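You operate a simulated robot arm through the tools that you are given. There is no shell and no other tool. Be economical: measure what you need, move in short steps, check, and stop when the job is done.

You are at the controls of a simulated two-armed robot. One attempt, no reset.

TASK
Put the rubber foot from the steel bench top on the top of the diluter. Shut the lower yellow drawer. Take the purple dust cassette and leave it on the steel shelf number five. Put the carton that says "glass discs" from the wooden bench top on the cupboard top and the carton marked "fuses" on the top of the heater box. Pick up the brass union with one hand, pass it to the other hand and put it on the grey bench top. Pull the plate drawer open. The order is free. Set down upright: carton, brass union.

The check looks at the end state, three seconds after you hand in, the way a careful person would. Anything else that was tipped, shoved, dropped, spilled or broken makes it a failure.

THE ROBOT
Two 7-joint arms with three-finger grippers on one trunk, on a base that drives. Base frame: it is fixed to the floor where the robot stands at the start and does not move with it; the origin is under the middle of the robot, x ahead of it, y to its left, z up; the surface under the hand at the start is at about z = 800. Lengths are in mm, angles in degrees, forces in N, time in s.
The left shoulder is at the start at [30, 124, 1008], the right one opposite. With the tool pointing down near the work surface each hand reaches from about 100 to 780 mm from the robot's upright axis, wherever it stands, measured 20 degrees to its own side. Places, roughly: brass union (7x6x10 cm) [-1700, -3700, 800]; cupboard top [-5800, -5000, 1000]; green supply carton, orange disc carton, purple fl [-1500, -3000, 750]; grey bench top [-3100, -900, 800]; lower yellow drawer [300, -1700, 600]; plate drawer [-1900, -3100, 900]; purple dust cassette [-1250, -2750, 750]; rubber foot (5x5x4 cm) [600, 100, 800]; steel shelf number five [-3800, -5700, 1600]; top of the diluter [-2100, -2000, 900]; top of the heater box (22x24 cm) [-1600, -2420, 1160]. Payload 2.2 kg a hand.
The tool frame of a hand sits at the grasp point between the pads (the TCP): z along the fingers, y along the line on which they close. The tips reach 28 mm beyond it. Largest opening 102 mm; the body of the gripper starts 71 mm behind the TCP.
Orientation is that of the tool frame in the base frame, as a unit quaternion [w, x, y, z]. With the fingers straight down and closing along the base's y, the tool's x points along the base's -x, its y along +y and its z along -z.

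THE INTERFACE
- The arms move only by the tool apply_moves. It takes "left_steps", "right_steps" or both (then of equal length, played together; a hand with none holds still); each is a list of rows, each an object of numbers (a shift or turn left out is 0, a gripper value left out holds the last): "dx", "dy", "dz": the shift along the tool's x, y, z in mm; "ax", "ay", "az": the turn, a rotation vector about the tool's x, y, z in degrees; "grip": the finger opening in mm, from 0 to 102. In form: [{"dx": .., "dy": .., "dz": .., "ax": .., "ay": .., "az": .., "grip": ..}, ...]. A call has 1 to 10 rows; each row shifts and turns the commanded pose from where the row before left it, along the tool's axes as they then stand. A row lasts 0.2 s, in which the tool goes at most 50 mm and 8.6 degrees; a call with a longer step from one row to the next is refused whole, and so is a gripper value outside its range. Where a pose cannot be reached the arm comes as near as it can. A force on the tool above 40 N (or 10 N above the force at the start of the call, whichever is more), or a blocked arm, ends the call early, and 0.2 s more pass. The fingers move at their own pace and stop on an object; they squeeze with about 26 N. The grip force told is the motor's: it shows also when the fingers shut on nothing. Time passes only in rows, and 0.2 s behind the last, so rows that do not move let the fingers close. It gives the time, the measured TCP pose, the force on the tool (base axes), the opening and the grip force at its end, in the units of the frame above (readings bear some noise), with the torque about the TCP (base axes, N m) and any sound that the robot's microphone picked up.
- Cameras (640 x 400 px; columns grow to the right, rows downward): "scene" is now at [30.9, 25.8, 1710.5]; the picture's right is [0.38, -0.93, 0.00], its down [-0.80, -0.33, -0.50] and it looks along [0.46, 0.19, -0.87] (base axes); focal length 250 px, centre (320, 200). "left" rides on the left gripper at [72, 38, -86] in its tool frame; the picture's right is [-0.46, 0.89, 0.00], its down [-0.60, -0.32, -0.73] and it looks along [-0.65, -0.34, 0.68] (tool axes); focal length 256 px, centre (320, 200). "right" rides on the right gripper at [69, 44, -86] in its tool frame; the picture's right is [-0.53, 0.85, 0.00], its down [-0.58, -0.36, -0.73] and it looks along [-0.62, -0.39, 0.68] (tool axes); focal length 256 px, centre (320, 200). There is no depth. A picture from a camera that has moved, and an enlarged one, comes with that camera's place and axes in the base frame and with its lens.
- get_image(camera): a new picture of that camera. The clock stands still meanwhile.
- lift_body(by): slides the trunk up (or, below 0, down) by that many mm; the arms and the scene camera ride with it, the base frame stays. It gives what a move gives, with no picture.
- base_move(legs): drives the robot by 1 to 6 legs, each [ahead, left, turn to the left] in mm, mm and degrees, along the robot's own axes; the way and the turn of a leg run together, so that a leg with both is an arc; at most 1500 mm and 180 degrees a leg. The arms and the cameras ride along, it lands a little off, and it stops where it bumps. It gives what a move gives.
- aim_head(pan, tilt): turns the head with the scene camera to pan (to the left, within 143 degrees either way) and tilt (down, from -29 to 69), counted from straight ahead of the robot. It gives what a move gives.
- zoom(camera, box): a new picture of the part [left, top, right, bottom] of that camera's present view, enlarged. The clock stands still meanwhile.
- sign_off(): hands the job in; it is judged then, once.

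Go step by step. Nothing tells you exact positions but the pictures and the camera data: compare them with the known pose of the tool, close in by small moves and look again before you grip or let go. The budget is 196 turns and 192 pictures, counting those below and the enlarged ones. Unless the task says otherwise, let go and move clear before handing in.

The tools are called after "Request:" by a JSON object that holds its "api" and its "payload". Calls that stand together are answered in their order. apply_moves: Moves the arms, as the interface text tells. Its arguments: {"type":"object","properties":{"left_steps":{"type":"array"},"right_steps":{"type":"array"}},"required":[]} The other tools are called the same way: lift_body (by) slides the trunk up or down; base_move (legs) drives the base; aim_head (pan, tilt) turns the head that bears the scene camera; get_image (camera) takes a picture; zoom (camera, box) takes an enlarged picture of a part of a camera's view; sign_off () hands the job in.

At the start:

```text
t: 0.0
left_eef_pos: [359.9, 213.7, 991.8]
left_tool_rot: [0.0, 0.0, 1.0, 0.0]
left_wrist_force: [-0.5, -0.1, -0.9]
left_ft_torque: [-0.03, -0.02, -0.02]
left_finger_gap: 102.0
left_grasp_force: 0.1
right_eef_pos: [415.8, -46.0, 1122.8]
right_tool_rot: [-0.001, 0.0, 1.0, 0.0]
right_wrist_force: [-0.9, 0.8, -0.9]
right_ft_torque: [0.01, -0.01, -0.01]
right_finger_gap: 101.8
right_grasp_force: 0.1
trunk travel left (down, up): [-250.0, 290.0]
robot x, y, heading: [1.8, 4.1, -0.0]
head pan, tilt: [22.2, 60.2]
```

scene: 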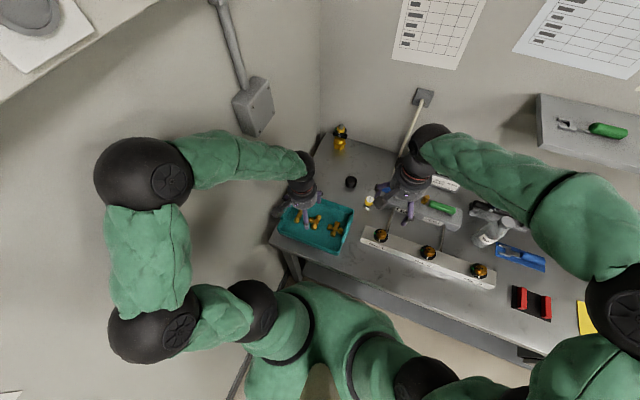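
right: 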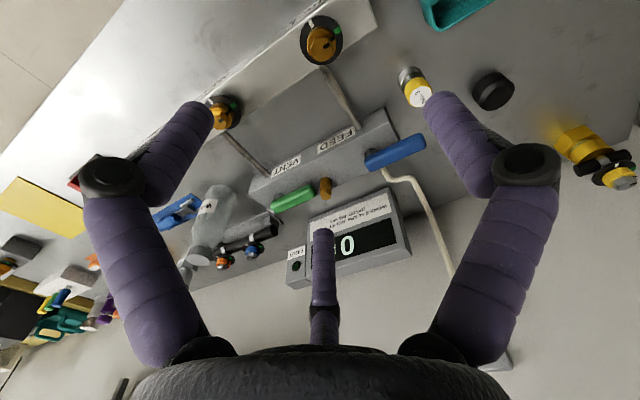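
left: 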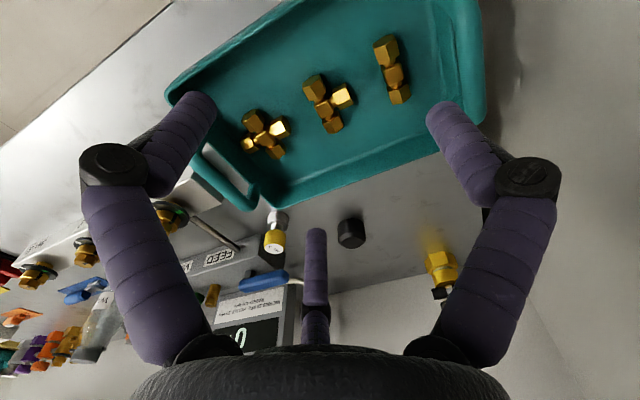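

The rubber foot looks like the black puck near [634, 132, 820] on the steel bench. I'll bring the left hand above it and look.

Request:
{"api": "apply_moves", "payload": {"left_steps": [{"dx": -44, "dy": -13}, {"dx": -44, "dy": -13}, {"dx": -44, "dy": -13}, {"dx": -44, "dy": -13}, {"dx": -44, "dy": -13}, {"dx": -44, "dy": -13}]}}

Request:
{"api": "get_image", "payload": {"camera": "left"}}

Request:
{"api": "get_image", "payload": {"camera": "scene"}}

```text
t: 1.4
left_eef_pos: [627.8, 134.1, 989.6]
left_tool_rot: [0.001, 0.0, 1.0, 0.0]
left_wrist_force: [-0.3, -0.2, 0.2]
left_ft_torque: [-0.02, 0.02, -0.04]
left_finger_gap: 102.1
left_grasp_force: 0.1
right_eef_pos: [417.7, -46.2, 1120.0]
right_tool_rot: [-0.001, 0.0, 1.0, -0.001]
right_wrist_force: [-0.1, -0.1, -0.1]
right_ft_torque: [0.02, 0.02, -0.01]
right_finger_gap: 102.3
right_grasp_force: 0.1
trunk travel left (down, up): [-250.0, 290.0]
robot x, y, heading: [-1.4, -1.4, 0.1]
head pan, tilt: [22.2, 60.2]
```

```text
188 pictures are left
camera left: at [553.9, 172.0, 1074.2], right [0.46, 0.89, 0.0], down [0.6, -0.32, 0.73], along [0.65, -0.34, -0.68], focal length 256 px, centre (320, 200)
```

left: 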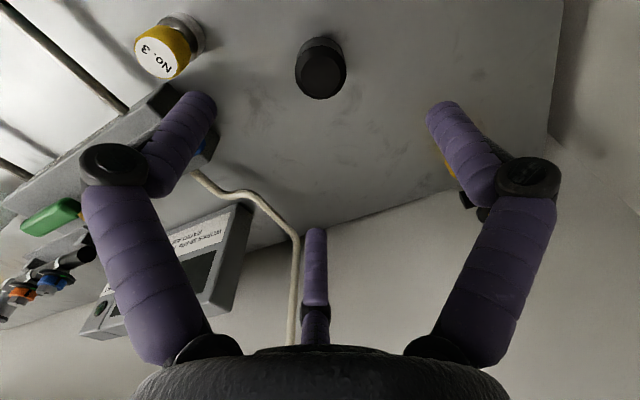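

```text
187 pictures are left
camera scene: at [32.8, 25.2, 1710.4], right [0.38, -0.93, 0.0], down [-0.8, -0.33, -0.5], along [0.46, 0.19, -0.87], focal length 250 px, centre (320, 200)
```

scene: 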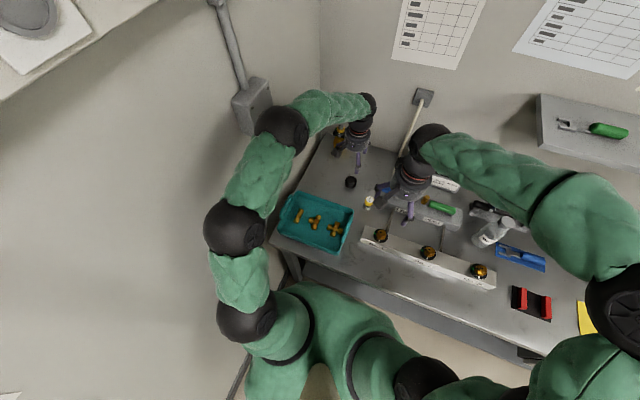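

The foot is at about [636, 130], just off the hand's axis. I'll descend to it.

Request:
{"api": "apply_moves", "payload": {"left_steps": [{"dx": -8, "dy": -4, "dz": 30}, {"dz": 40}, {"dz": 40}, {"dz": 20}]}}

Request:
{"api": "get_image", "payload": {"camera": "left"}}

```text
t: 2.4
left_eef_pos: [631.7, 132.0, 861.8]
left_tool_rot: [0.0, 0.0, 1.0, 0.0]
left_wrist_force: [0.9, 0.3, 0.6]
left_ft_torque: [-0.01, 0.01, 0.01]
left_finger_gap: 101.8
left_grasp_force: 0.0
right_eef_pos: [414.4, -46.4, 1122.3]
right_tool_rot: [0.0, 0.0, 1.0, 0.0]
right_wrist_force: [-0.8, 0.5, 0.4]
right_ft_torque: [0.01, -0.02, 0.01]
right_finger_gap: 101.8
right_grasp_force: 0.0
trunk travel left (down, up): [-250.0, 290.0]
robot x, y, heading: [-1.7, -0.3, 0.0]
head pan, tilt: [22.2, 60.2]
```

```text
186 pictures are left
camera left: at [559.7, 169.5, 946.3], right [0.46, 0.89, 0.0], down [0.6, -0.32, 0.73], along [0.65, -0.34, -0.68], focal length 256 px, centre (320, 200)
```

left: 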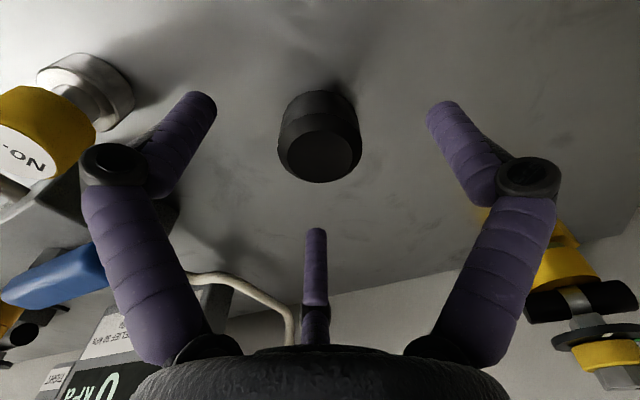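

Foot is centred between the fingers. I'll lower and grip it.

Request:
{"api": "apply_moves", "payload": {"left_steps": [{"dz": 20}, {"dz": 8}, {"grip": 40}, {"grip": 40}, {"grip": 40}]}}

Request:
{"api": "get_image", "payload": {"camera": "left"}}

```text
t: 3.6
left_eef_pos: [632.5, 131.2, 834.2]
left_tool_rot: [0.001, 0.0, 1.0, 0.0]
left_wrist_force: [4.4, 0.7, 4.8]
left_ft_torque: [0.0, -0.13, 0.01]
left_finger_gap: 46.3
left_grasp_force: 26.2
right_eef_pos: [416.4, -45.7, 1122.1]
right_tool_rot: [-0.001, 0.0, 1.0, 0.001]
right_wrist_force: [-0.3, -0.8, 0.4]
right_ft_torque: [0.04, 0.01, 0.0]
right_finger_gap: 102.1
right_grasp_force: 0.0
trunk travel left (down, up): [-250.0, 290.0]
robot x, y, heading: [-1.2, 3.0, -0.1]
head pan, tilt: [22.2, 60.2]
```

```text
185 pictures are left
camera left: at [560.3, 168.7, 918.7], right [0.46, 0.89, 0.0], down [0.6, -0.32, 0.73], along [0.65, -0.34, -0.68], focal length 256 px, centre (320, 200)
```

left: 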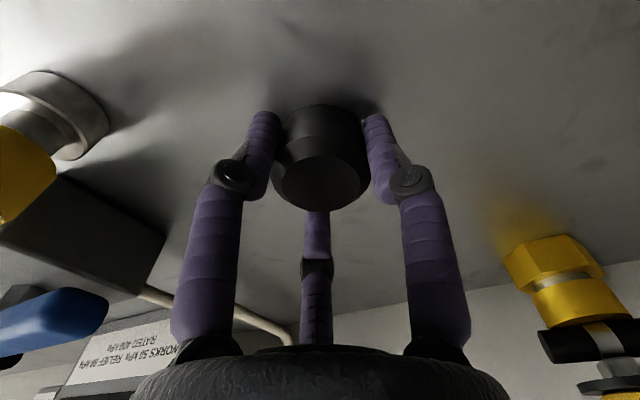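

Gripped at 46 mm. I'll lift and retract both hands toward the body for travel.

Request:
{"api": "apply_moves", "payload": {"left_steps": [{"dz": -20}, {"dz": -40}, {"dz": -40}, {"dz": -40}, {"dz": -40}, {"dx": 45, "dy": 10}, {"dx": 45, "dy": 10}, {"dx": 45, "dy": 10}, {"dx": 45, "dy": 10}, {"dx": 45, "dy": 10}]}}

Request:
{"api": "get_image", "payload": {"camera": "left"}}

Request:
{"api": "aim_head", "payload": {"pan": -60, "tilt": 25}}

Request:
{"api": "get_image", "payload": {"camera": "scene"}}

```text
t: 5.8
left_eef_pos: [405.5, 181.2, 1013.0]
left_tool_rot: [0.0, 0.0, 1.0, 0.0]
left_wrist_force: [-0.7, 0.1, -0.5]
left_ft_torque: [-0.01, -0.05, -0.03]
left_finger_gap: 46.5
left_grasp_force: 25.9
right_eef_pos: [414.9, -45.7, 1123.0]
right_tool_rot: [0.001, -0.001, 1.0, 0.0]
right_wrist_force: [-1.0, 0.4, -0.3]
right_ft_torque: [0.02, -0.06, -0.01]
right_finger_gap: 102.2
right_grasp_force: 0.0
trunk travel left (down, up): [-250.0, 290.0]
robot x, y, heading: [-0.5, -2.9, 0.1]
head pan, tilt: [22.2, 60.2]
```

```text
184 pictures are left
camera left: at [331.8, 218.8, 1098.3], right [0.47, 0.89, 0.0], down [0.6, -0.32, 0.73], along [0.65, -0.34, -0.68], focal length 256 px, centre (320, 200)
```

left: 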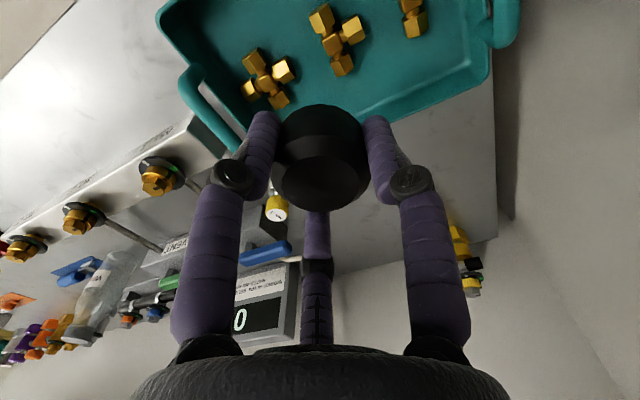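

```text
t: 7.4
left_eef_pos: [405.5, 180.2, 1013.9]
left_tool_rot: [0.001, 0.0, 1.0, 0.0]
left_wrist_force: [0.2, -0.1, -0.9]
left_ft_torque: [0.0, 0.0, 0.01]
left_finger_gap: 46.4
left_grasp_force: 26.4
right_eef_pos: [414.1, -46.9, 1121.2]
right_tool_rot: [0.0, 0.0, 1.0, 0.0]
right_wrist_force: [-0.3, 0.6, 0.4]
right_ft_torque: [0.01, 0.02, 0.01]
right_finger_gap: 101.7
right_grasp_force: 0.0
trunk travel left (down, up): [-250.0, 290.0]
robot x, y, heading: [1.0, -0.5, 0.1]
head pan, tilt: [-60.0, 25.0]
```

```text
183 pictures are left
camera scene: at [15.6, -79.0, 1760.8], right [-0.87, -0.5, 0.0], down [-0.21, 0.37, -0.91], along [0.45, -0.78, -0.42], focal length 250 px, centre (320, 200)
```

scene: 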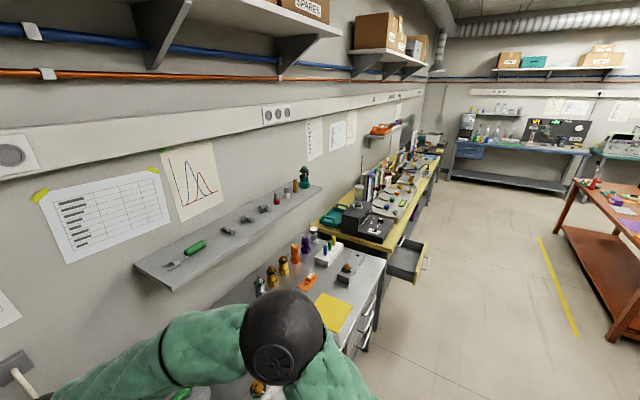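

The foot is in hand. The open drawer of the yellow bench lies ahead to the right, with a wooden bench further right. I'll look further around.

Request:
{"api": "aim_head", "payload": {"pan": -125, "tilt": 15}}

Request:
{"api": "get_image", "payload": {"camera": "scene"}}

Request:
{"api": "aim_head", "payload": {"pan": 140, "tilt": 15}}

Request:
{"api": "get_image", "payload": {"camera": "scene"}}

```text
t: 8.7
left_eef_pos: [405.8, 181.7, 1012.9]
left_tool_rot: [0.0, 0.001, 1.0, 0.0]
left_wrist_force: [-0.3, 0.0, -0.4]
left_ft_torque: [0.05, 0.0, 0.0]
left_finger_gap: 46.5
left_grasp_force: 25.7
right_eef_pos: [415.5, -45.9, 1122.2]
right_tool_rot: [0.0, 0.0, 1.0, 0.0]
right_wrist_force: [0.4, 0.0, -0.4]
right_ft_torque: [-0.05, 0.0, -0.01]
right_finger_gap: 102.1
right_grasp_force: 0.1
trunk travel left (down, up): [-250.0, 290.0]
robot x, y, heading: [1.0, -1.5, 0.1]
head pan, tilt: [-125.0, 15.0]
```

```text
182 pictures are left
camera scene: at [-84.0, -75.8, 1777.1], right [-0.82, 0.57, 0.0], down [0.15, 0.21, -0.97], along [-0.55, -0.79, -0.26], focal length 250 px, centre (320, 200)
```

scene: 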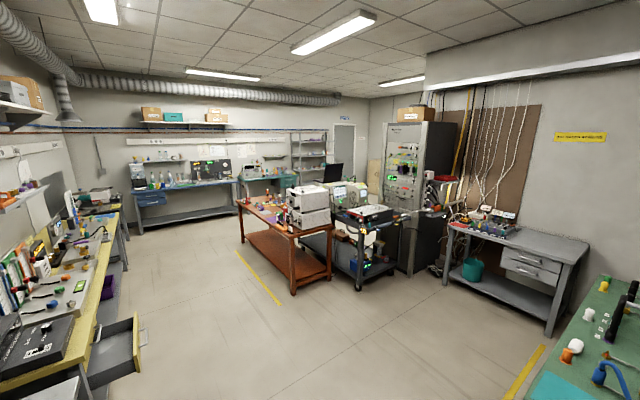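

```text
t: 12.4
left_eef_pos: [407.2, 180.9, 1014.8]
left_tool_rot: [-0.001, 0.0, 1.0, 0.0]
left_wrist_force: [0.4, -0.3, 0.4]
left_ft_torque: [0.01, 0.0, -0.02]
left_finger_gap: 46.6
left_grasp_force: 25.9
right_eef_pos: [415.9, -45.7, 1120.6]
right_tool_rot: [0.0, -0.001, 1.0, 0.0]
right_wrist_force: [0.0, -0.1, 0.4]
right_ft_torque: [0.02, -0.03, -0.02]
right_finger_gap: 101.9
right_grasp_force: 0.0
trunk travel left (down, up): [-250.0, 290.0]
robot x, y, heading: [-0.1, -0.0, -0.4]
head pan, tilt: [140.0, 15.0]
```

```text
181 pictures are left
camera scene: at [-102.0, 60.8, 1777.1], right [0.64, 0.77, 0.0], down [0.2, -0.17, -0.97], along [-0.74, 0.62, -0.26], focal length 250 px, centre (320, 200)
```

scene: 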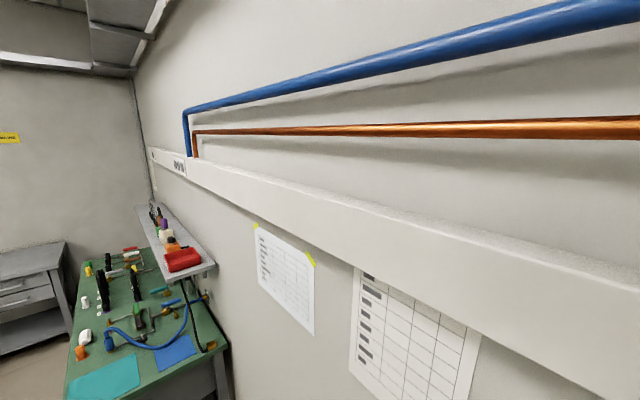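

I'll aim back and enlarge the centre of the room.

Request:
{"api": "aim_head", "payload": {"pan": -125, "tilt": 15}}

Request:
{"api": "zoom", "payload": {"camera": "scene", "box": [220, 130, 460, 300]}}

Request:
{"api": "zoom", "payload": {"camera": "scene", "box": [0, 180, 160, 400]}}

Request:
{"api": "zoom", "payload": {"camera": "scene", "box": [220, 100, 360, 190]}}

```text
t: 16.1
left_eef_pos: [405.9, 181.1, 1012.7]
left_tool_rot: [0.0, 0.0, 1.0, 0.0]
left_wrist_force: [0.0, -0.5, 0.4]
left_ft_torque: [0.02, -0.02, 0.01]
left_finger_gap: 46.4
left_grasp_force: 25.8
right_eef_pos: [415.1, -45.0, 1122.5]
right_tool_rot: [0.0, 0.0, 1.0, 0.0]
right_wrist_force: [0.6, -0.8, -0.3]
right_ft_torque: [-0.02, -0.01, -0.02]
right_finger_gap: 101.9
right_grasp_force: 0.1
trunk travel left (down, up): [-250.0, 290.0]
robot x, y, heading: [0.3, 3.2, -0.0]
head pan, tilt: [-125.0, 15.0]
```

```text
2.35 times, centred on (340, 215) of scene
camera zoom: at [-84.0, -75.8, 1777.1], right [-0.82, 0.57, 0.0], down [0.15, 0.21, -0.97], along [-0.55, -0.79, -0.26], focal length 588 px, centre (273, 165)
```

zoom: 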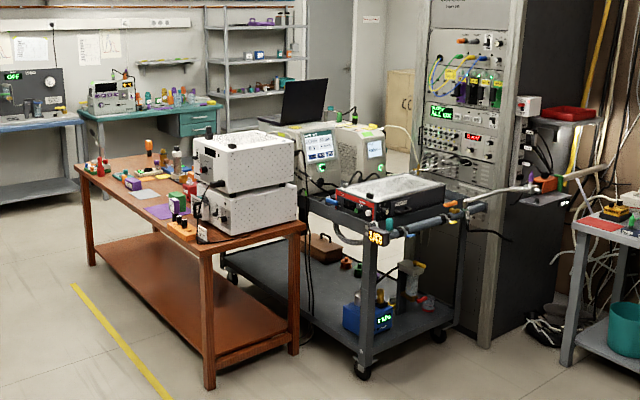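

```text
1.82 times, centred on (80, 290) of scene
camera zoom: at [-84.0, -75.8, 1777.1], right [-0.82, 0.57, 0.0], down [0.15, 0.21, -0.97], along [-0.55, -0.79, -0.26], focal length 454 px, centre (756, 36)
```

zoom: 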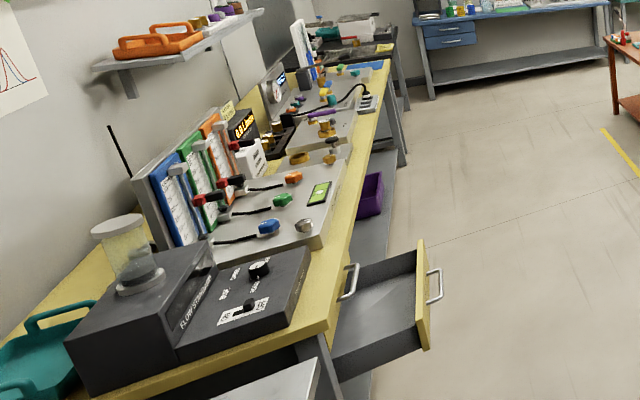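

```text
4.44 times, centred on (290, 145) of scene
camera zoom: at [-84.0, -75.8, 1777.1], right [-0.82, 0.57, 0.0], down [0.15, 0.21, -0.97], along [-0.55, -0.79, -0.26], focal length 1110 px, centre (453, 444)
```

zoom: 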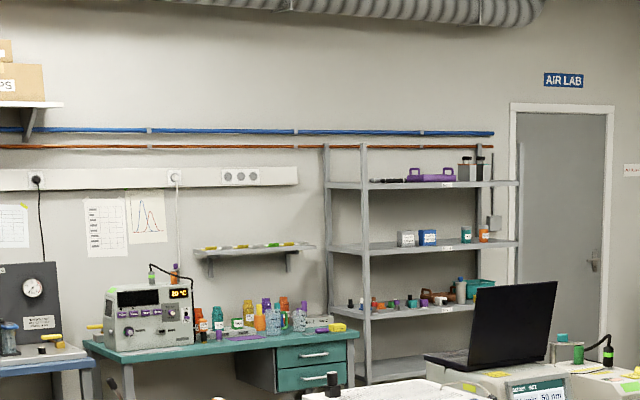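

The map is clear enough. I'll back off and drive to face the open yellow drawer, about [83, -1680, 600].

Request:
{"api": "base_move", "payload": {"legs": [[-500, 0, 0], [-200, -1000, 0], [0, -650, 0]]}}

Request:
{"api": "aim_head", "payload": {"pan": 0, "tilt": 45}}

Request:
{"api": "get_image", "payload": {"camera": "scene"}}

```text
t: 27.1
left_eef_pos: [-299.1, -1452.0, 1013.7]
left_tool_rot: [0.0, -0.002, 1.0, 0.0]
left_wrist_force: [0.2, 0.2, -0.3]
left_ft_torque: [-0.01, -0.01, -0.01]
left_finger_gap: 46.4
left_grasp_force: 26.1
right_eef_pos: [-289.5, -1679.8, 1122.3]
right_tool_rot: [0.0, -0.001, 1.0, 0.0]
right_wrist_force: [-0.3, -0.4, 0.7]
right_ft_torque: [0.03, -0.01, 0.0]
right_finger_gap: 101.9
right_grasp_force: 0.0
trunk travel left (down, up): [-250.0, 290.0]
robot x, y, heading: [-702.1, -1630.8, 0.1]
head pan, tilt: [-125.0, 15.0]
```

```text
t: 29.1
left_eef_pos: [-298.9, -1453.1, 1013.8]
left_tool_rot: [-0.001, -0.002, 1.0, -0.001]
left_wrist_force: [-0.3, 0.1, -0.9]
left_ft_torque: [0.04, 0.04, 0.03]
left_finger_gap: 46.3
left_grasp_force: 25.8
right_eef_pos: [-288.6, -1680.3, 1121.7]
right_tool_rot: [0.0, -0.001, 1.0, 0.0]
right_wrist_force: [0.5, -0.5, -0.2]
right_ft_torque: [-0.01, 0.0, 0.02]
right_finger_gap: 101.9
right_grasp_force: 0.0
trunk travel left (down, up): [-250.0, 290.0]
robot x, y, heading: [-700.9, -1636.9, -0.0]
head pan, tilt: [0.0, 45.0]
```

```text
177 pictures are left
camera scene: at [-653.9, -1633.4, 1730.2], right [0.0, -1.0, 0.0], down [-0.71, 0.0, -0.71], along [0.71, 0.0, -0.71], focal length 250 px, centre (320, 200)
```

scene: 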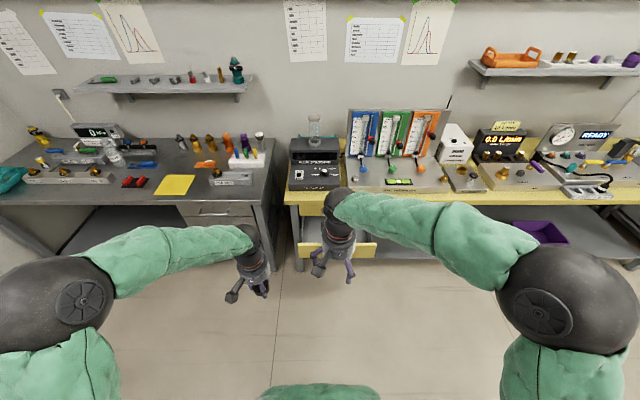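

I'll enlarge the drawer area.

Request:
{"api": "zoom", "payload": {"camera": "scene", "box": [270, 180, 430, 280]}}

Request:
{"api": "get_image", "payload": {"camera": "right"}}

```text
4.00 times, centred on (350, 230) of scene
camera zoom: at [-653.9, -1633.4, 1730.2], right [0.0, -1.0, 0.0], down [-0.71, 0.0, -0.71], along [0.71, 0.0, -0.71], focal length 999 px, centre (200, 80)
```

zoom: 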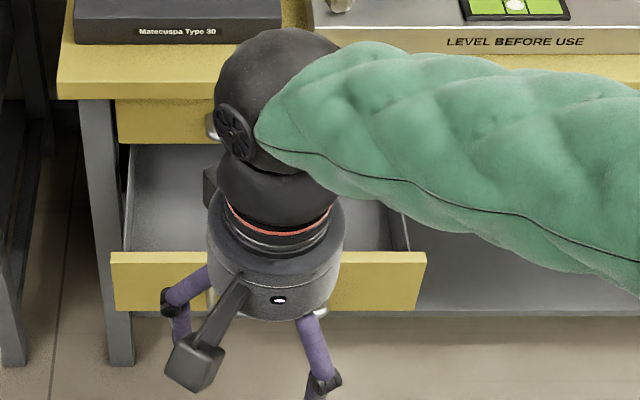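

```text
175 pictures are left
camera right: at [-359.7, -1634.6, 1208.9], right [0.53, 0.85, 0.0], down [0.58, -0.36, 0.73], along [0.62, -0.39, -0.68], focal length 256 px, centre (320, 200)
```

right: 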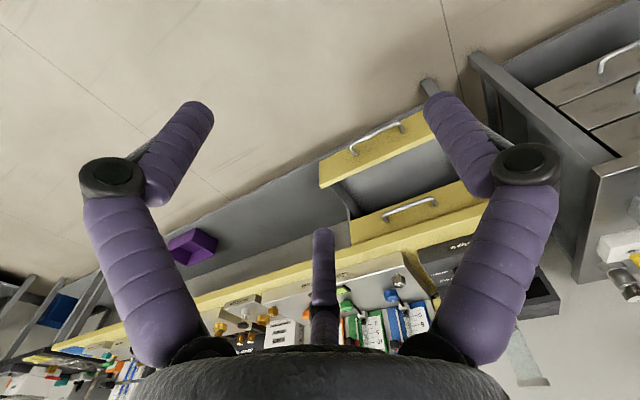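

Drawer panel: x≈109, y -1519…-1925, z 512…650, with the handle at z≈570. I'll lower the trunk and turn the right hand to point forward.

Request:
{"api": "lift_body", "payload": {"by": -240}}

Request:
{"api": "apply_moves", "payload": {"right_steps": [{"ay": -8.5, "grip": 0}, {"ay": -8.5}, {"ay": -8.5}, {"ay": -8.5}, {"ay": -8.5}, {"ay": -8.5}, {"ay": -8.5}, {"ay": -8.5}, {"ay": -8.5}, {"ay": -8.5}]}}

```text
t: 31.6
left_eef_pos: [-298.3, -1453.1, 773.9]
left_tool_rot: [0.0, -0.002, 1.0, 0.0]
left_wrist_force: [-0.7, -0.2, -0.9]
left_ft_torque: [0.0, 0.0, -0.01]
left_finger_gap: 46.3
left_grasp_force: 26.3
right_eef_pos: [-289.9, -1679.5, 880.8]
right_tool_rot: [0.0, 0.0, 1.0, 0.0]
right_wrist_force: [-0.2, 0.9, -0.5]
right_ft_torque: [-0.02, -0.02, 0.0]
right_finger_gap: 101.9
right_grasp_force: 0.0
trunk travel left (down, up): [-10.0, 530.0]
robot x, y, heading: [-705.2, -1632.8, 0.0]
head pan, tilt: [0.0, 45.0]
```

```text
t: 33.8
left_eef_pos: [-299.4, -1452.0, 772.9]
left_tool_rot: [0.0, -0.002, 1.0, 0.0]
left_wrist_force: [0.4, 0.7, -0.7]
left_ft_torque: [0.01, -0.01, -0.01]
left_finger_gap: 46.6
left_grasp_force: 25.8
right_eef_pos: [-288.1, -1678.2, 881.2]
right_tool_rot: [0.676, -0.001, 0.737, 0.001]
right_wrist_force: [0.0, 0.1, -0.7]
right_ft_torque: [0.05, -0.02, 0.0]
right_finger_gap: 1.8
right_grasp_force: 26.2
trunk travel left (down, up): [-10.0, 530.0]
robot x, y, heading: [-704.8, -1633.5, -0.3]
head pan, tilt: [0.0, 45.0]
```

Now lower the right hand to z≈615 and align it with the panel's middle.

Request:
{"api": "apply_moves", "payload": {"right_steps": [{"ay": -5, "dx": 30}, {"dx": 46, "dy": -8}, {"dx": 46, "dy": -8}, {"dx": 46, "dy": -8}, {"dx": 46, "dy": -10}, {"dx": 46, "dy": -10}]}}

Request:
{"api": "get_image", "payload": {"camera": "scene"}}

Request:
{"api": "get_image", "payload": {"camera": "right"}}

```text
t: 35.4
left_eef_pos: [-298.4, -1453.2, 773.4]
left_tool_rot: [-0.001, 0.0, 1.0, 0.0]
left_wrist_force: [0.7, -0.3, -0.8]
left_ft_torque: [-0.01, 0.03, -0.02]
left_finger_gap: 46.2
left_grasp_force: 25.7
right_eef_pos: [-271.4, -1676.9, 666.9]
right_tool_rot: [0.733, 0.02, 0.68, -0.003]
right_wrist_force: [0.1, 0.3, -1.4]
right_ft_torque: [0.02, 0.02, 0.04]
right_finger_gap: 2.1
right_grasp_force: 26.0
right hand out of reach, approached as far as the arm can: row 4, 5, 6
trunk travel left (down, up): [-10.0, 530.0]
robot x, y, heading: [-706.2, -1635.9, -0.1]
head pan, tilt: [0.0, 45.0]
stopped in row 6 (right hand): the arm was blocked; the commanded pose is now the measured one
```

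```text
174 pictures are left
camera scene: at [-653.8, -1633.3, 1490.3], right [0.0, -1.0, 0.0], down [-0.71, 0.0, -0.71], along [0.71, 0.0, -0.71], focal length 250 px, centre (320, 200)
```

scene: 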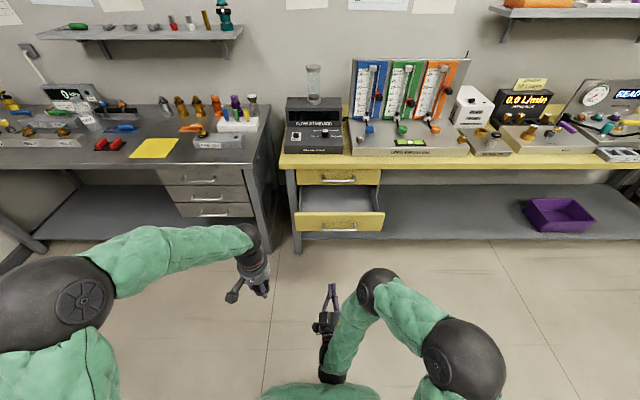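

```text
173 pictures are left
camera right: at [-352.7, -1627.0, 593.9], right [-0.01, 0.83, 0.55], down [-0.78, -0.35, 0.51], along [0.62, -0.43, 0.66], focal length 256 px, centre (320, 200)
```

right: 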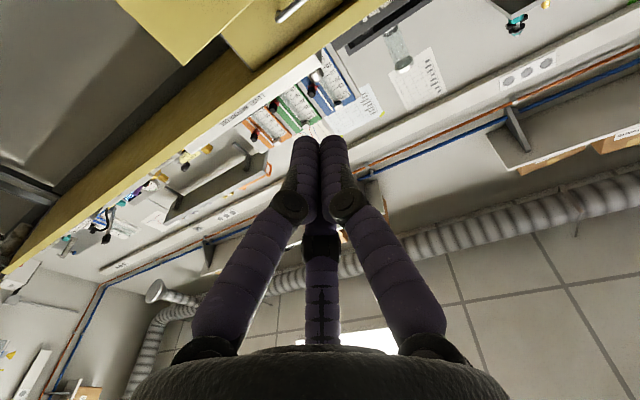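

The arm is folded too tight there; I'll extend forward while going down.

Request:
{"api": "apply_moves", "payload": {"right_steps": [{"ay": 4, "dz": 30}, {"dz": 40}, {"dz": 40, "dx": 10}, {"dz": 30, "dx": 20, "dy": -10}, {"dz": 20, "dx": 20, "dy": -20}, {"dz": 10, "dy": -15}]}}

Request:
{"api": "get_image", "payload": {"camera": "scene"}}

```text
t: 36.8
left_eef_pos: [-299.7, -1453.4, 773.9]
left_tool_rot: [0.001, 0.0, 1.0, -0.001]
left_wrist_force: [-0.3, -0.7, -0.7]
left_ft_torque: [0.01, -0.02, 0.01]
left_finger_gap: 46.1
left_grasp_force: 25.6
right_eef_pos: [-167.9, -1659.8, 657.2]
right_tool_rot: [0.707, 0.022, 0.707, -0.006]
right_wrist_force: [0.1, -0.1, 0.5]
right_ft_torque: [0.01, 0.0, 0.0]
right_finger_gap: 2.1
right_grasp_force: 26.2
right hand out of reach, approached as far as the arm can: row 2, 3, 4, 5, 6
trunk travel left (down, up): [-10.0, 530.0]
robot x, y, heading: [-703.4, -1630.9, 0.1]
head pan, tilt: [0.0, 45.0]
```

```text
172 pictures are left
camera scene: at [-653.8, -1633.5, 1490.2], right [0.0, -1.0, 0.0], down [-0.71, 0.0, -0.71], along [0.71, 0.0, -0.71], focal length 250 px, centre (320, 200)
```

scene: 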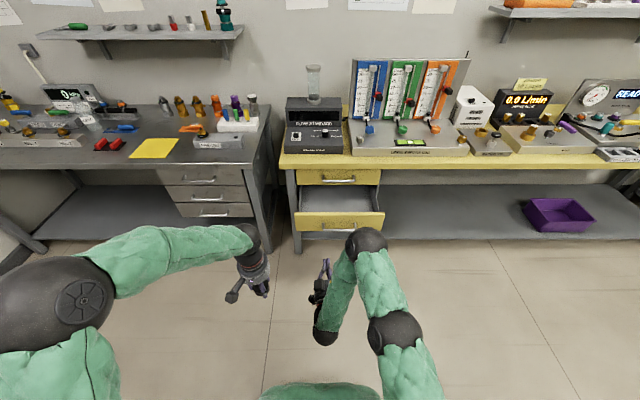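

I'll pitch the fingers about 32° downward, which should free the reach, then lower.

Request:
{"api": "apply_moves", "payload": {"right_steps": [{"ay": 8}, {"ay": 8}, {"ay": 8, "dy": -20}, {"ay": 8, "dy": -20}, {"dx": 17, "dz": 10, "dy": -20}, {"dx": 17, "dz": 10}]}}

Request:
{"api": "get_image", "payload": {"camera": "scene"}}

```text
t: 38.2
left_eef_pos: [-299.1, -1453.1, 773.0]
left_tool_rot: [0.0, -0.002, 1.0, 0.001]
left_wrist_force: [-0.9, 0.0, -0.8]
left_ft_torque: [-0.03, 0.0, 0.02]
left_finger_gap: 46.3
left_grasp_force: 26.1
right_eef_pos: [-169.7, -1718.4, 616.8]
right_tool_rot: [0.486, 0.02, 0.874, 0.002]
right_wrist_force: [-0.2, 0.0, 0.3]
right_ft_torque: [-0.03, -0.01, -0.04]
right_finger_gap: 2.3
right_grasp_force: 25.9
trunk travel left (down, up): [-10.0, 530.0]
robot x, y, heading: [-707.1, -1635.3, -0.1]
head pan, tilt: [0.0, 45.0]
```

```text
171 pictures are left
camera scene: at [-653.6, -1633.5, 1490.2], right [0.0, -1.0, 0.0], down [-0.71, 0.0, -0.71], along [0.71, 0.0, -0.71], focal length 250 px, centre (320, 200)
```

scene: 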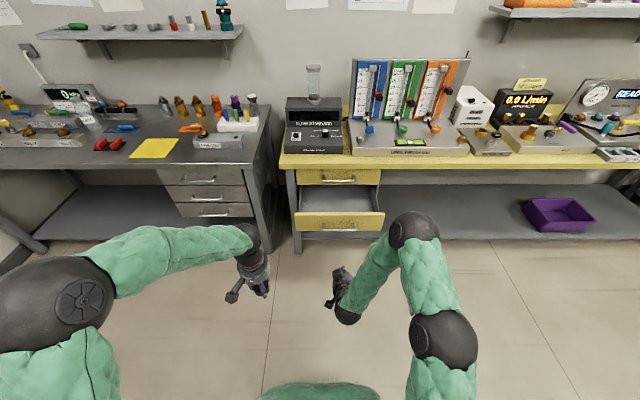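

That works. Extend forward at this height toward the panel.

Request:
{"api": "apply_moves", "payload": {"right_steps": [{"dz": 34, "dx": -21}, {"dz": 34, "dx": -21}, {"dz": 34, "dx": -21}, {"dz": 34, "dx": -21}, {"dz": 25.5, "dx": -16}]}}

Request:
{"api": "get_image", "payload": {"camera": "scene"}}

```text
t: 39.4
left_eef_pos: [-298.0, -1453.0, 773.8]
left_tool_rot: [0.0, -0.001, 1.0, 0.0]
left_wrist_force: [-0.2, -0.2, -1.1]
left_ft_torque: [0.01, 0.02, 0.02]
left_finger_gap: 46.5
left_grasp_force: 25.5
right_eef_pos: [19.4, -1724.5, 616.7]
right_tool_rot: [0.486, 0.02, 0.874, 0.003]
right_wrist_force: [-0.4, 0.1, -0.1]
right_ft_torque: [-0.02, -0.04, 0.01]
right_finger_gap: 1.9
right_grasp_force: 26.0
trunk travel left (down, up): [-10.0, 530.0]
robot x, y, heading: [-704.3, -1634.1, 0.1]
head pan, tilt: [0.0, 45.0]
```

```text
170 pictures are left
camera scene: at [-653.7, -1633.4, 1490.2], right [0.0, -1.0, 0.0], down [-0.71, 0.0, -0.71], along [0.71, 0.0, -0.71], focal length 250 px, centre (320, 200)
```

scene: 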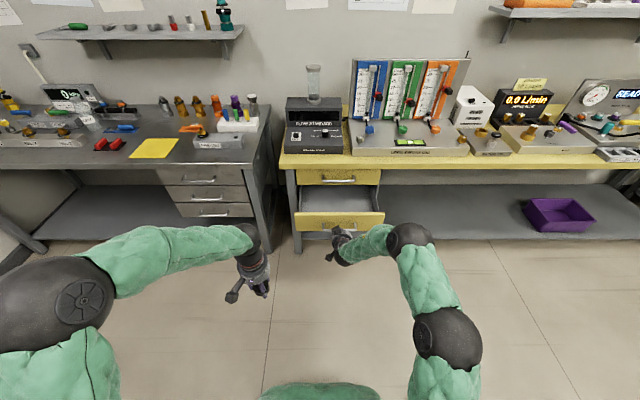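

Now I'll drive ahead to push the drawer in most of the way.

Request:
{"api": "base_move", "payload": {"legs": [[200, 0, 0]]}}

Request:
{"api": "get_image", "payload": {"camera": "scene"}}

```text
t: 41.0
left_eef_pos: [-103.3, -1453.2, 773.2]
left_tool_rot: [0.0, 0.0, 1.0, 0.001]
left_wrist_force: [-0.4, -0.8, 0.0]
left_ft_torque: [0.02, 0.02, -0.01]
left_finger_gap: 46.0
left_grasp_force: 26.7
right_eef_pos: [213.7, -1724.6, 616.6]
right_tool_rot: [0.486, 0.022, 0.874, 0.002]
right_wrist_force: [0.3, 0.0, -0.3]
right_ft_torque: [0.01, -0.02, 0.03]
right_finger_gap: 2.2
right_grasp_force: 25.8
trunk travel left (down, up): [-10.0, 530.0]
robot x, y, heading: [-509.7, -1633.9, 0.0]
head pan, tilt: [0.0, 45.0]
```

```text
169 pictures are left
camera scene: at [-457.9, -1633.3, 1490.2], right [0.0, -1.0, 0.0], down [-0.71, 0.0, -0.71], along [0.71, 0.0, -0.71], focal length 250 px, centre (320, 200)
```

scene: 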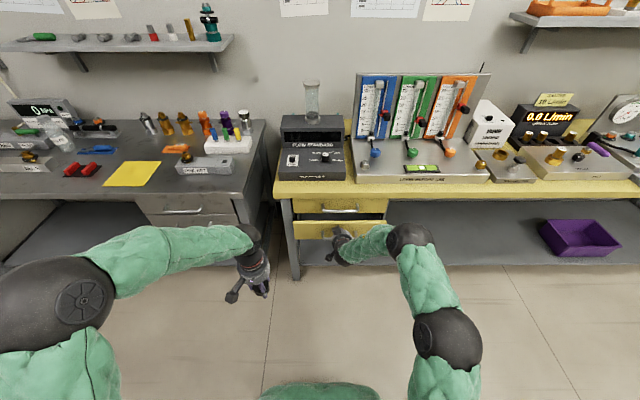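

The drawer is nearly in. I'll push the rest with the arm until it stops.

Request:
{"api": "apply_moves", "payload": {"right_steps": [{"dz": 12.7, "dx": -7.9}, {"dz": 12.7, "dx": -7.9}, {"dz": 12.7, "dx": -7.9}, {"dz": 12.7, "dx": -7.9}, {"dz": 8.5, "dx": -5.3}]}}

Request:
{"api": "zoom", "payload": {"camera": "scene", "box": [260, 170, 420, 280]}}

```text
t: 42.2
left_eef_pos: [-105.0, -1454.4, 773.7]
left_tool_rot: [0.0, 0.001, 1.0, 0.0]
left_wrist_force: [0.1, 0.1, -0.4]
left_ft_torque: [0.02, -0.04, -0.01]
left_finger_gap: 46.5
left_grasp_force: 25.6
right_eef_pos: [275.7, -1727.0, 614.3]
right_tool_rot: [0.481, 0.021, 0.876, 0.003]
right_wrist_force: [-17.9, -0.8, 8.0]
right_ft_torque: [-0.02, -0.1, -0.14]
right_finger_gap: 2.4
right_grasp_force: 25.7
trunk travel left (down, up): [-10.0, 530.0]
robot x, y, heading: [-513.5, -1636.6, -0.2]
head pan, tilt: [0.0, 45.0]
stopped in row 5 (right hand): the force on the tool passed its limit at 53 N (the readings are from after the stop); the commanded pose is now the measured one
```

```text
3.64 times, centred on (340, 225) of scene
camera zoom: at [-462.0, -1633.3, 1490.4], right [0.0, -1.0, 0.0], down [-0.71, 0.0, -0.71], along [0.71, 0.0, -0.71], focal length 908 px, centre (247, 109)
```

zoom: 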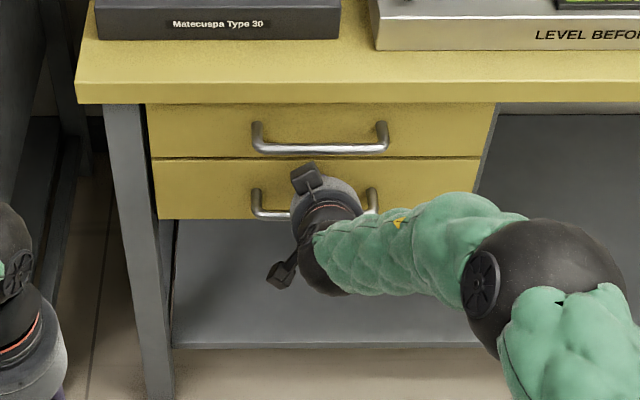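

Drawer shut flush. I'll back off straight and restore the right hand.

Request:
{"api": "base_move", "payload": {"legs": [[-350, 0, 0]]}}

Request:
{"api": "lift_body", "payload": {"by": 240}}

Request:
{"api": "apply_moves", "payload": {"right_steps": [{"ay": 8.3, "dz": -45}, {"ay": 8.3, "dz": -45}, {"ay": 8.3, "dz": -45}, {"ay": 8.3, "dz": -45}, {"ay": 8.3, "dz": -45}, {"ay": 8.3, "dx": 40, "grip": 100}, {"ay": 8.3, "dx": 40}, {"dx": 40, "dz": -20}, {"dx": 40, "dz": -20}]}}

Request:
{"api": "get_image", "payload": {"camera": "scene"}}

```text
t: 44.4
left_eef_pos: [-448.5, -1453.9, 773.1]
left_tool_rot: [0.0, 0.003, 1.0, 0.0]
left_wrist_force: [-0.4, 0.3, -0.5]
left_ft_torque: [0.02, 0.0, -0.01]
left_finger_gap: 46.5
left_grasp_force: 25.7
right_eef_pos: [-68.2, -1730.5, 613.2]
right_tool_rot: [0.482, 0.023, 0.876, 0.001]
right_wrist_force: [-0.5, 0.2, -0.3]
right_ft_torque: [0.03, 0.0, -0.01]
right_finger_gap: 2.3
right_grasp_force: 26.3
trunk travel left (down, up): [-10.0, 530.0]
robot x, y, heading: [-852.1, -1633.4, -0.1]
head pan, tilt: [0.0, 45.0]
```

```text
t: 46.9
left_eef_pos: [-446.8, -1454.2, 1012.6]
left_tool_rot: [-0.001, 0.003, 1.0, 0.0]
left_wrist_force: [-0.7, 0.3, -0.1]
left_ft_torque: [0.03, 0.03, -0.01]
left_finger_gap: 46.4
left_grasp_force: 26.2
right_eef_pos: [-67.2, -1729.3, 851.9]
right_tool_rot: [0.48, 0.023, 0.877, 0.002]
right_wrist_force: [0.1, 0.4, 0.0]
right_ft_torque: [-0.01, 0.02, -0.01]
right_finger_gap: 1.8
right_grasp_force: 26.0
trunk travel left (down, up): [-250.0, 290.0]
robot x, y, heading: [-856.2, -1633.4, 0.0]
head pan, tilt: [0.0, 45.0]
```

```text
t: 48.9
left_eef_pos: [-448.5, -1454.2, 1013.6]
left_tool_rot: [0.0, 0.003, 1.0, 0.0]
left_wrist_force: [0.1, 0.0, -0.4]
left_ft_torque: [-0.03, 0.0, -0.01]
left_finger_gap: 46.3
left_grasp_force: 26.1
right_eef_pos: [-368.6, -1720.5, 1040.7]
right_tool_rot: [-0.005, 0.019, 1.0, 0.012]
right_wrist_force: [0.1, 0.6, 0.1]
right_ft_torque: [0.0, -0.01, -0.01]
right_finger_gap: 100.0
right_grasp_force: 0.1
trunk travel left (down, up): [-250.0, 290.0]
robot x, y, heading: [-851.3, -1634.1, -0.2]
head pan, tilt: [0.0, 45.0]
```

```text
167 pictures are left
camera scene: at [-804.7, -1632.7, 1730.3], right [0.0, -1.0, 0.0], down [-0.71, 0.0, -0.71], along [0.71, 0.0, -0.71], focal length 250 px, centre (320, 200)
```

scene: 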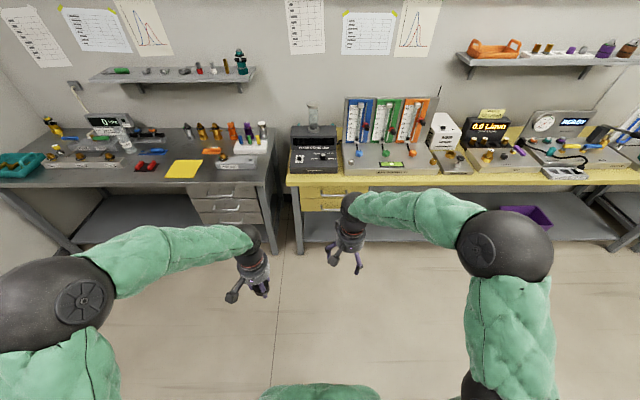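

Now look toward the wooden bench and cart.

Request:
{"api": "aim_head", "payload": {"pan": -138, "tilt": 28}}

Request:
{"api": "get_image", "payload": {"camera": "scene"}}

Request:
{"api": "zoom", "payload": {"camera": "scene", "box": [320, 60, 560, 210]}}

Request:
{"api": "zoom", "payload": {"camera": "scene", "box": [120, 60, 360, 210]}}

```text
t: 51.1
left_eef_pos: [-447.3, -1452.3, 1013.7]
left_tool_rot: [0.0, 0.002, 1.0, 0.0]
left_wrist_force: [0.0, -0.1, -1.4]
left_ft_torque: [0.01, 0.02, 0.0]
left_finger_gap: 46.4
left_grasp_force: 25.8
right_eef_pos: [-367.3, -1722.2, 1039.0]
right_tool_rot: [-0.004, 0.019, 1.0, 0.012]
right_wrist_force: [0.1, 0.0, 0.0]
right_ft_torque: [0.02, 0.03, 0.04]
right_finger_gap: 99.9
right_grasp_force: 0.1
trunk travel left (down, up): [-250.0, 290.0]
robot x, y, heading: [-854.1, -1634.3, -0.3]
head pan, tilt: [-138.0, 28.0]
```

```text
166 pictures are left
camera scene: at [-952.8, -1693.0, 1756.0], right [-0.67, 0.75, 0.0], down [0.35, 0.31, -0.88], along [-0.66, -0.59, -0.47], focal length 250 px, centre (320, 200)
```

scene: 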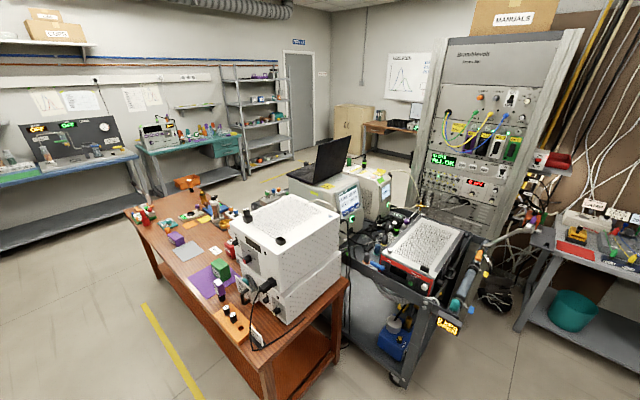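

```text
2.67 times, centred on (440, 135) of scene
camera zoom: at [-952.8, -1693.0, 1756.0], right [-0.67, 0.75, 0.0], down [0.35, 0.31, -0.88], along [-0.66, -0.59, -0.47], focal length 666 px, centre (0, 373)
```

zoom: 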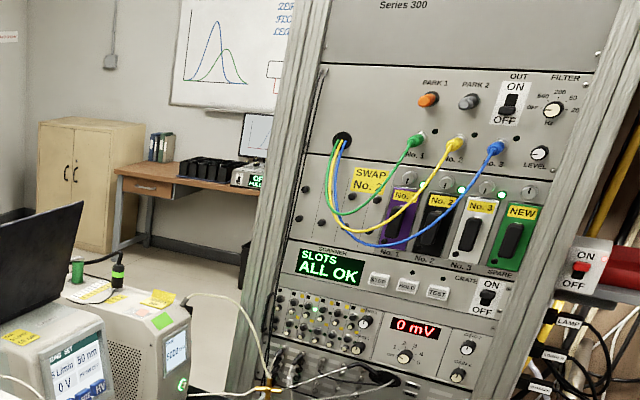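

```text
2.67 times, centred on (240, 135) of scene
camera zoom: at [-952.8, -1693.0, 1756.0], right [-0.67, 0.75, 0.0], down [0.35, 0.31, -0.88], along [-0.66, -0.59, -0.47], focal length 666 px, centre (533, 373)
```

zoom: 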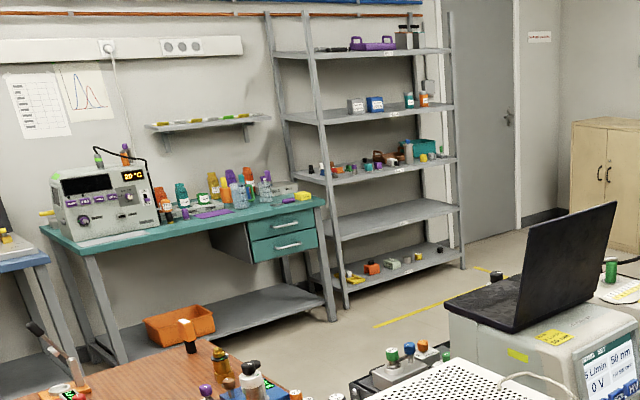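

The diluter is presumably the flat box on the cart. Enlarge it and the wooden bench.

Request:
{"api": "zoom", "payload": {"camera": "scene", "box": [340, 170, 520, 300]}}

Request:
{"api": "zoom", "payload": {"camera": "scene", "box": [110, 160, 370, 370]}}

```text
3.08 times, centred on (430, 235) of scene
camera zoom: at [-952.8, -1693.0, 1756.0], right [-0.67, 0.75, 0.0], down [0.35, 0.31, -0.88], along [-0.66, -0.59, -0.47], focal length 769 px, centre (-18, 92)
```

zoom: 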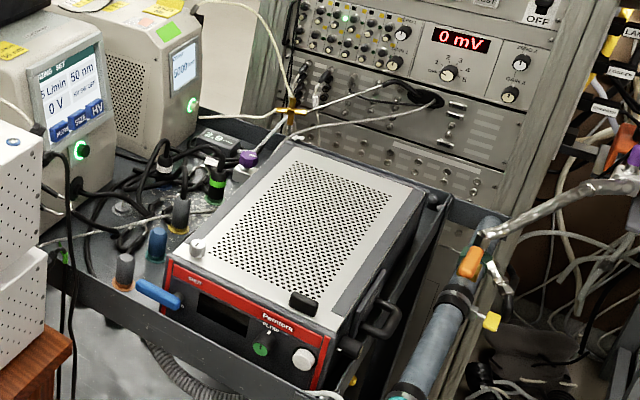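

```text
1.90 times, centred on (240, 265) of scene
camera zoom: at [-952.8, -1693.0, 1756.0], right [-0.67, 0.75, 0.0], down [0.35, 0.31, -0.88], along [-0.66, -0.59, -0.47], focal length 476 px, centre (472, 76)
```

zoom: 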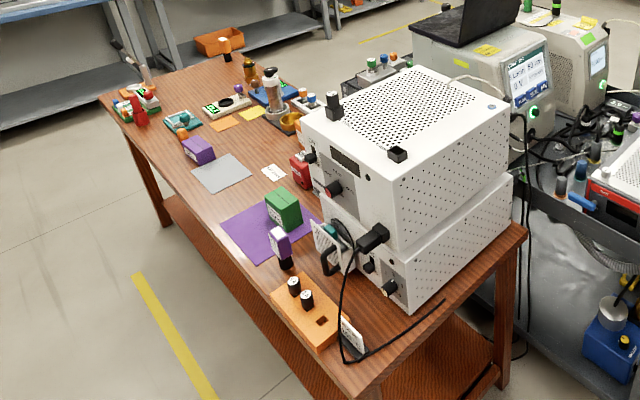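

The diluter is the red-fronted box on the cart, spanning x -1920…-2390, y -1870…-2130, top ≈ 900. I'll turn toward it and extend the left arm to keep its elbow in.

Request:
{"api": "base_move", "payload": {"legs": [[0, 0, -145]]}}

Request:
{"api": "apply_moves", "payload": {"left_steps": [{"dx": -43, "dy": -10}, {"dx": -43, "dy": -10}, {"dx": -43, "dy": -10}, {"dx": -43, "dy": -10}, {"dx": -43, "dy": -10}]}}

Request:
{"api": "base_move", "payload": {"legs": [[0, -534, 0], [250, 0, 0]]}}

Request:
{"api": "aim_head", "payload": {"pan": 0, "tilt": 42}}

Request:
{"api": "get_image", "payload": {"camera": "scene"}}

```text
t: 57.5
left_eef_pos: [-1080.2, -2015.3, 1013.3]
left_tool_rot: [0.0, 0.953, 0.304, 0.0]
left_wrist_force: [-0.2, -0.9, -0.4]
left_ft_torque: [0.03, -0.02, 0.0]
left_finger_gap: 46.3
left_grasp_force: 26.1
right_eef_pos: [-1300.9, -1845.5, 1039.5]
right_tool_rot: [0.011, 0.958, 0.288, 0.008]
right_wrist_force: [-0.2, 0.3, 0.9]
right_ft_torque: [-0.04, -0.01, 0.0]
right_finger_gap: 100.1
right_grasp_force: 0.1
trunk travel left (down, up): [-250.0, 290.0]
robot x, y, heading: [-852.5, -1634.1, -144.3]
head pan, tilt: [-138.0, 28.0]
```

```text
t: 58.7
left_eef_pos: [-1284.7, -2101.3, 1014.7]
left_tool_rot: [-0.001, 0.952, 0.305, 0.001]
left_wrist_force: [-0.7, -1.0, -1.5]
left_ft_torque: [0.02, -0.04, 0.0]
left_finger_gap: 46.2
left_grasp_force: 26.5
right_eef_pos: [-1302.8, -1847.1, 1039.2]
right_tool_rot: [0.01, 0.957, 0.288, 0.009]
right_wrist_force: [-0.4, -0.9, -0.6]
right_ft_torque: [0.0, -0.05, 0.0]
right_finger_gap: 99.9
right_grasp_force: 0.0
trunk travel left (down, up): [-250.0, 290.0]
robot x, y, heading: [-852.0, -1633.1, -144.3]
head pan, tilt: [-138.0, 28.0]
```

```text
t: 63.2
left_eef_pos: [-1794.7, -1817.0, 1015.5]
left_tool_rot: [0.0, 0.953, 0.304, 0.001]
left_wrist_force: [-0.1, 0.2, -1.9]
left_ft_torque: [0.02, 0.0, 0.07]
left_finger_gap: 46.5
left_grasp_force: 26.2
right_eef_pos: [-1811.4, -1561.9, 1039.2]
right_tool_rot: [0.011, 0.957, 0.288, 0.009]
right_wrist_force: [-0.2, -0.4, 0.4]
right_ft_torque: [0.0, -0.04, 0.0]
right_finger_gap: 100.1
right_grasp_force: 0.0
trunk travel left (down, up): [-250.0, 290.0]
robot x, y, heading: [-1364.4, -1347.7, -144.4]
head pan, tilt: [-138.0, 28.0]
```

```text
t: 65.4
left_eef_pos: [-1792.8, -1816.7, 1014.9]
left_tool_rot: [0.0, 0.953, 0.304, 0.0]
left_wrist_force: [-0.5, 0.7, -0.6]
left_ft_torque: [-0.02, 0.03, 0.01]
left_finger_gap: 46.2
left_grasp_force: 25.8
right_eef_pos: [-1811.2, -1561.6, 1040.2]
right_tool_rot: [0.01, 0.958, 0.288, 0.009]
right_wrist_force: [0.2, 0.2, 0.4]
right_ft_torque: [0.03, -0.03, 0.01]
right_finger_gap: 99.7
right_grasp_force: 0.0
trunk travel left (down, up): [-250.0, 290.0]
robot x, y, heading: [-1368.3, -1347.4, -144.5]
head pan, tilt: [0.0, 42.0]
```

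```text
161 pictures are left
camera scene: at [-1409.3, -1379.0, 1734.5], right [-0.58, 0.81, 0.0], down [0.55, 0.39, -0.74], along [-0.61, -0.43, -0.67], focal length 250 px, centre (320, 200)
```

scene: 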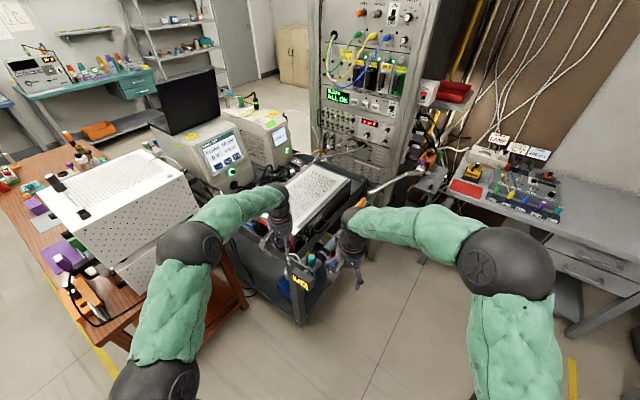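

I'll retract and raise the right hand to avoid the tubing, then drive forward a bit.

Request:
{"api": "apply_moves", "payload": {"right_steps": [{"dz": -30, "dx": 30}, {"dz": -30, "dx": 30}, {"dz": -30, "dx": 30}, {"dz": -30, "dx": 30}, {"dx": 30}]}}

Request:
{"api": "base_move", "payload": {"legs": [[200, 0, 0]]}}

Request:
{"api": "get_image", "payload": {"camera": "scene"}}

Request:
{"api": "get_image", "payload": {"camera": "left"}}

```text
t: 66.6
left_eef_pos: [-1793.0, -1815.9, 1015.0]
left_tool_rot: [0.0, 0.953, 0.304, 0.001]
left_wrist_force: [1.6, -0.3, -1.8]
left_ft_torque: [0.01, -0.01, 0.01]
left_finger_gap: 46.5
left_grasp_force: 25.8
right_eef_pos: [-1687.4, -1474.1, 1161.1]
right_tool_rot: [0.01, 0.957, 0.289, 0.007]
right_wrist_force: [-0.4, 0.3, 0.2]
right_ft_torque: [0.0, -0.02, 0.02]
right_finger_gap: 100.0
right_grasp_force: 0.0
trunk travel left (down, up): [-250.0, 290.0]
robot x, y, heading: [-1366.9, -1350.2, -144.5]
head pan, tilt: [0.0, 42.0]
```

```text
t: 68.2
left_eef_pos: [-1956.6, -1930.8, 1015.6]
left_tool_rot: [0.0, 0.953, 0.304, 0.001]
left_wrist_force: [0.1, 0.0, -0.8]
left_ft_torque: [0.0, 0.0, 0.0]
left_finger_gap: 46.4
left_grasp_force: 26.1
right_eef_pos: [-1852.5, -1591.0, 1160.2]
right_tool_rot: [0.01, 0.958, 0.287, 0.009]
right_wrist_force: [0.3, 0.4, -0.8]
right_ft_torque: [0.0, -0.03, -0.01]
right_finger_gap: 99.9
right_grasp_force: 0.0
trunk travel left (down, up): [-250.0, 290.0]
robot x, y, heading: [-1527.0, -1465.5, -144.8]
head pan, tilt: [0.0, 42.0]
```

```text
160 pictures are left
camera scene: at [-1572.6, -1495.1, 1734.5], right [-0.58, 0.82, 0.0], down [0.55, 0.39, -0.74], along [-0.61, -0.43, -0.67], focal length 250 px, centre (320, 200)
```

scene: 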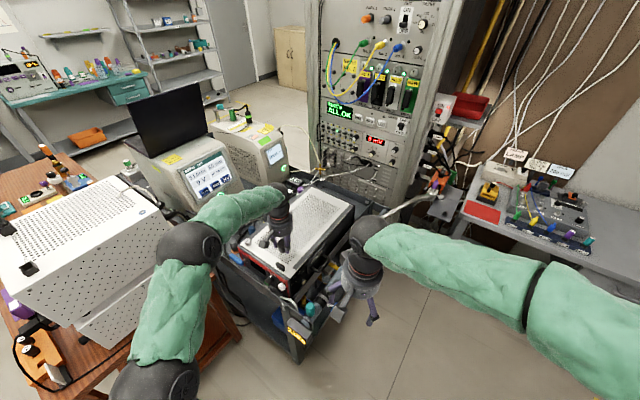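

```text
159 pictures are left
camera left: at [-1876.5, -1920.7, 1099.6], right [0.13, -0.99, 0.0], down [-0.68, -0.09, 0.73], along [-0.72, -0.1, -0.68], focal length 256 px, centre (320, 200)
```

left: 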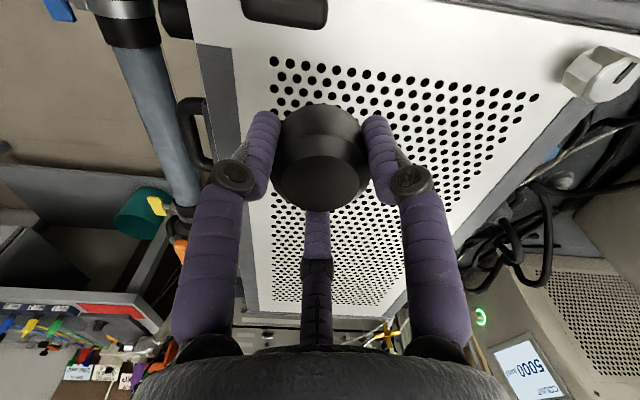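

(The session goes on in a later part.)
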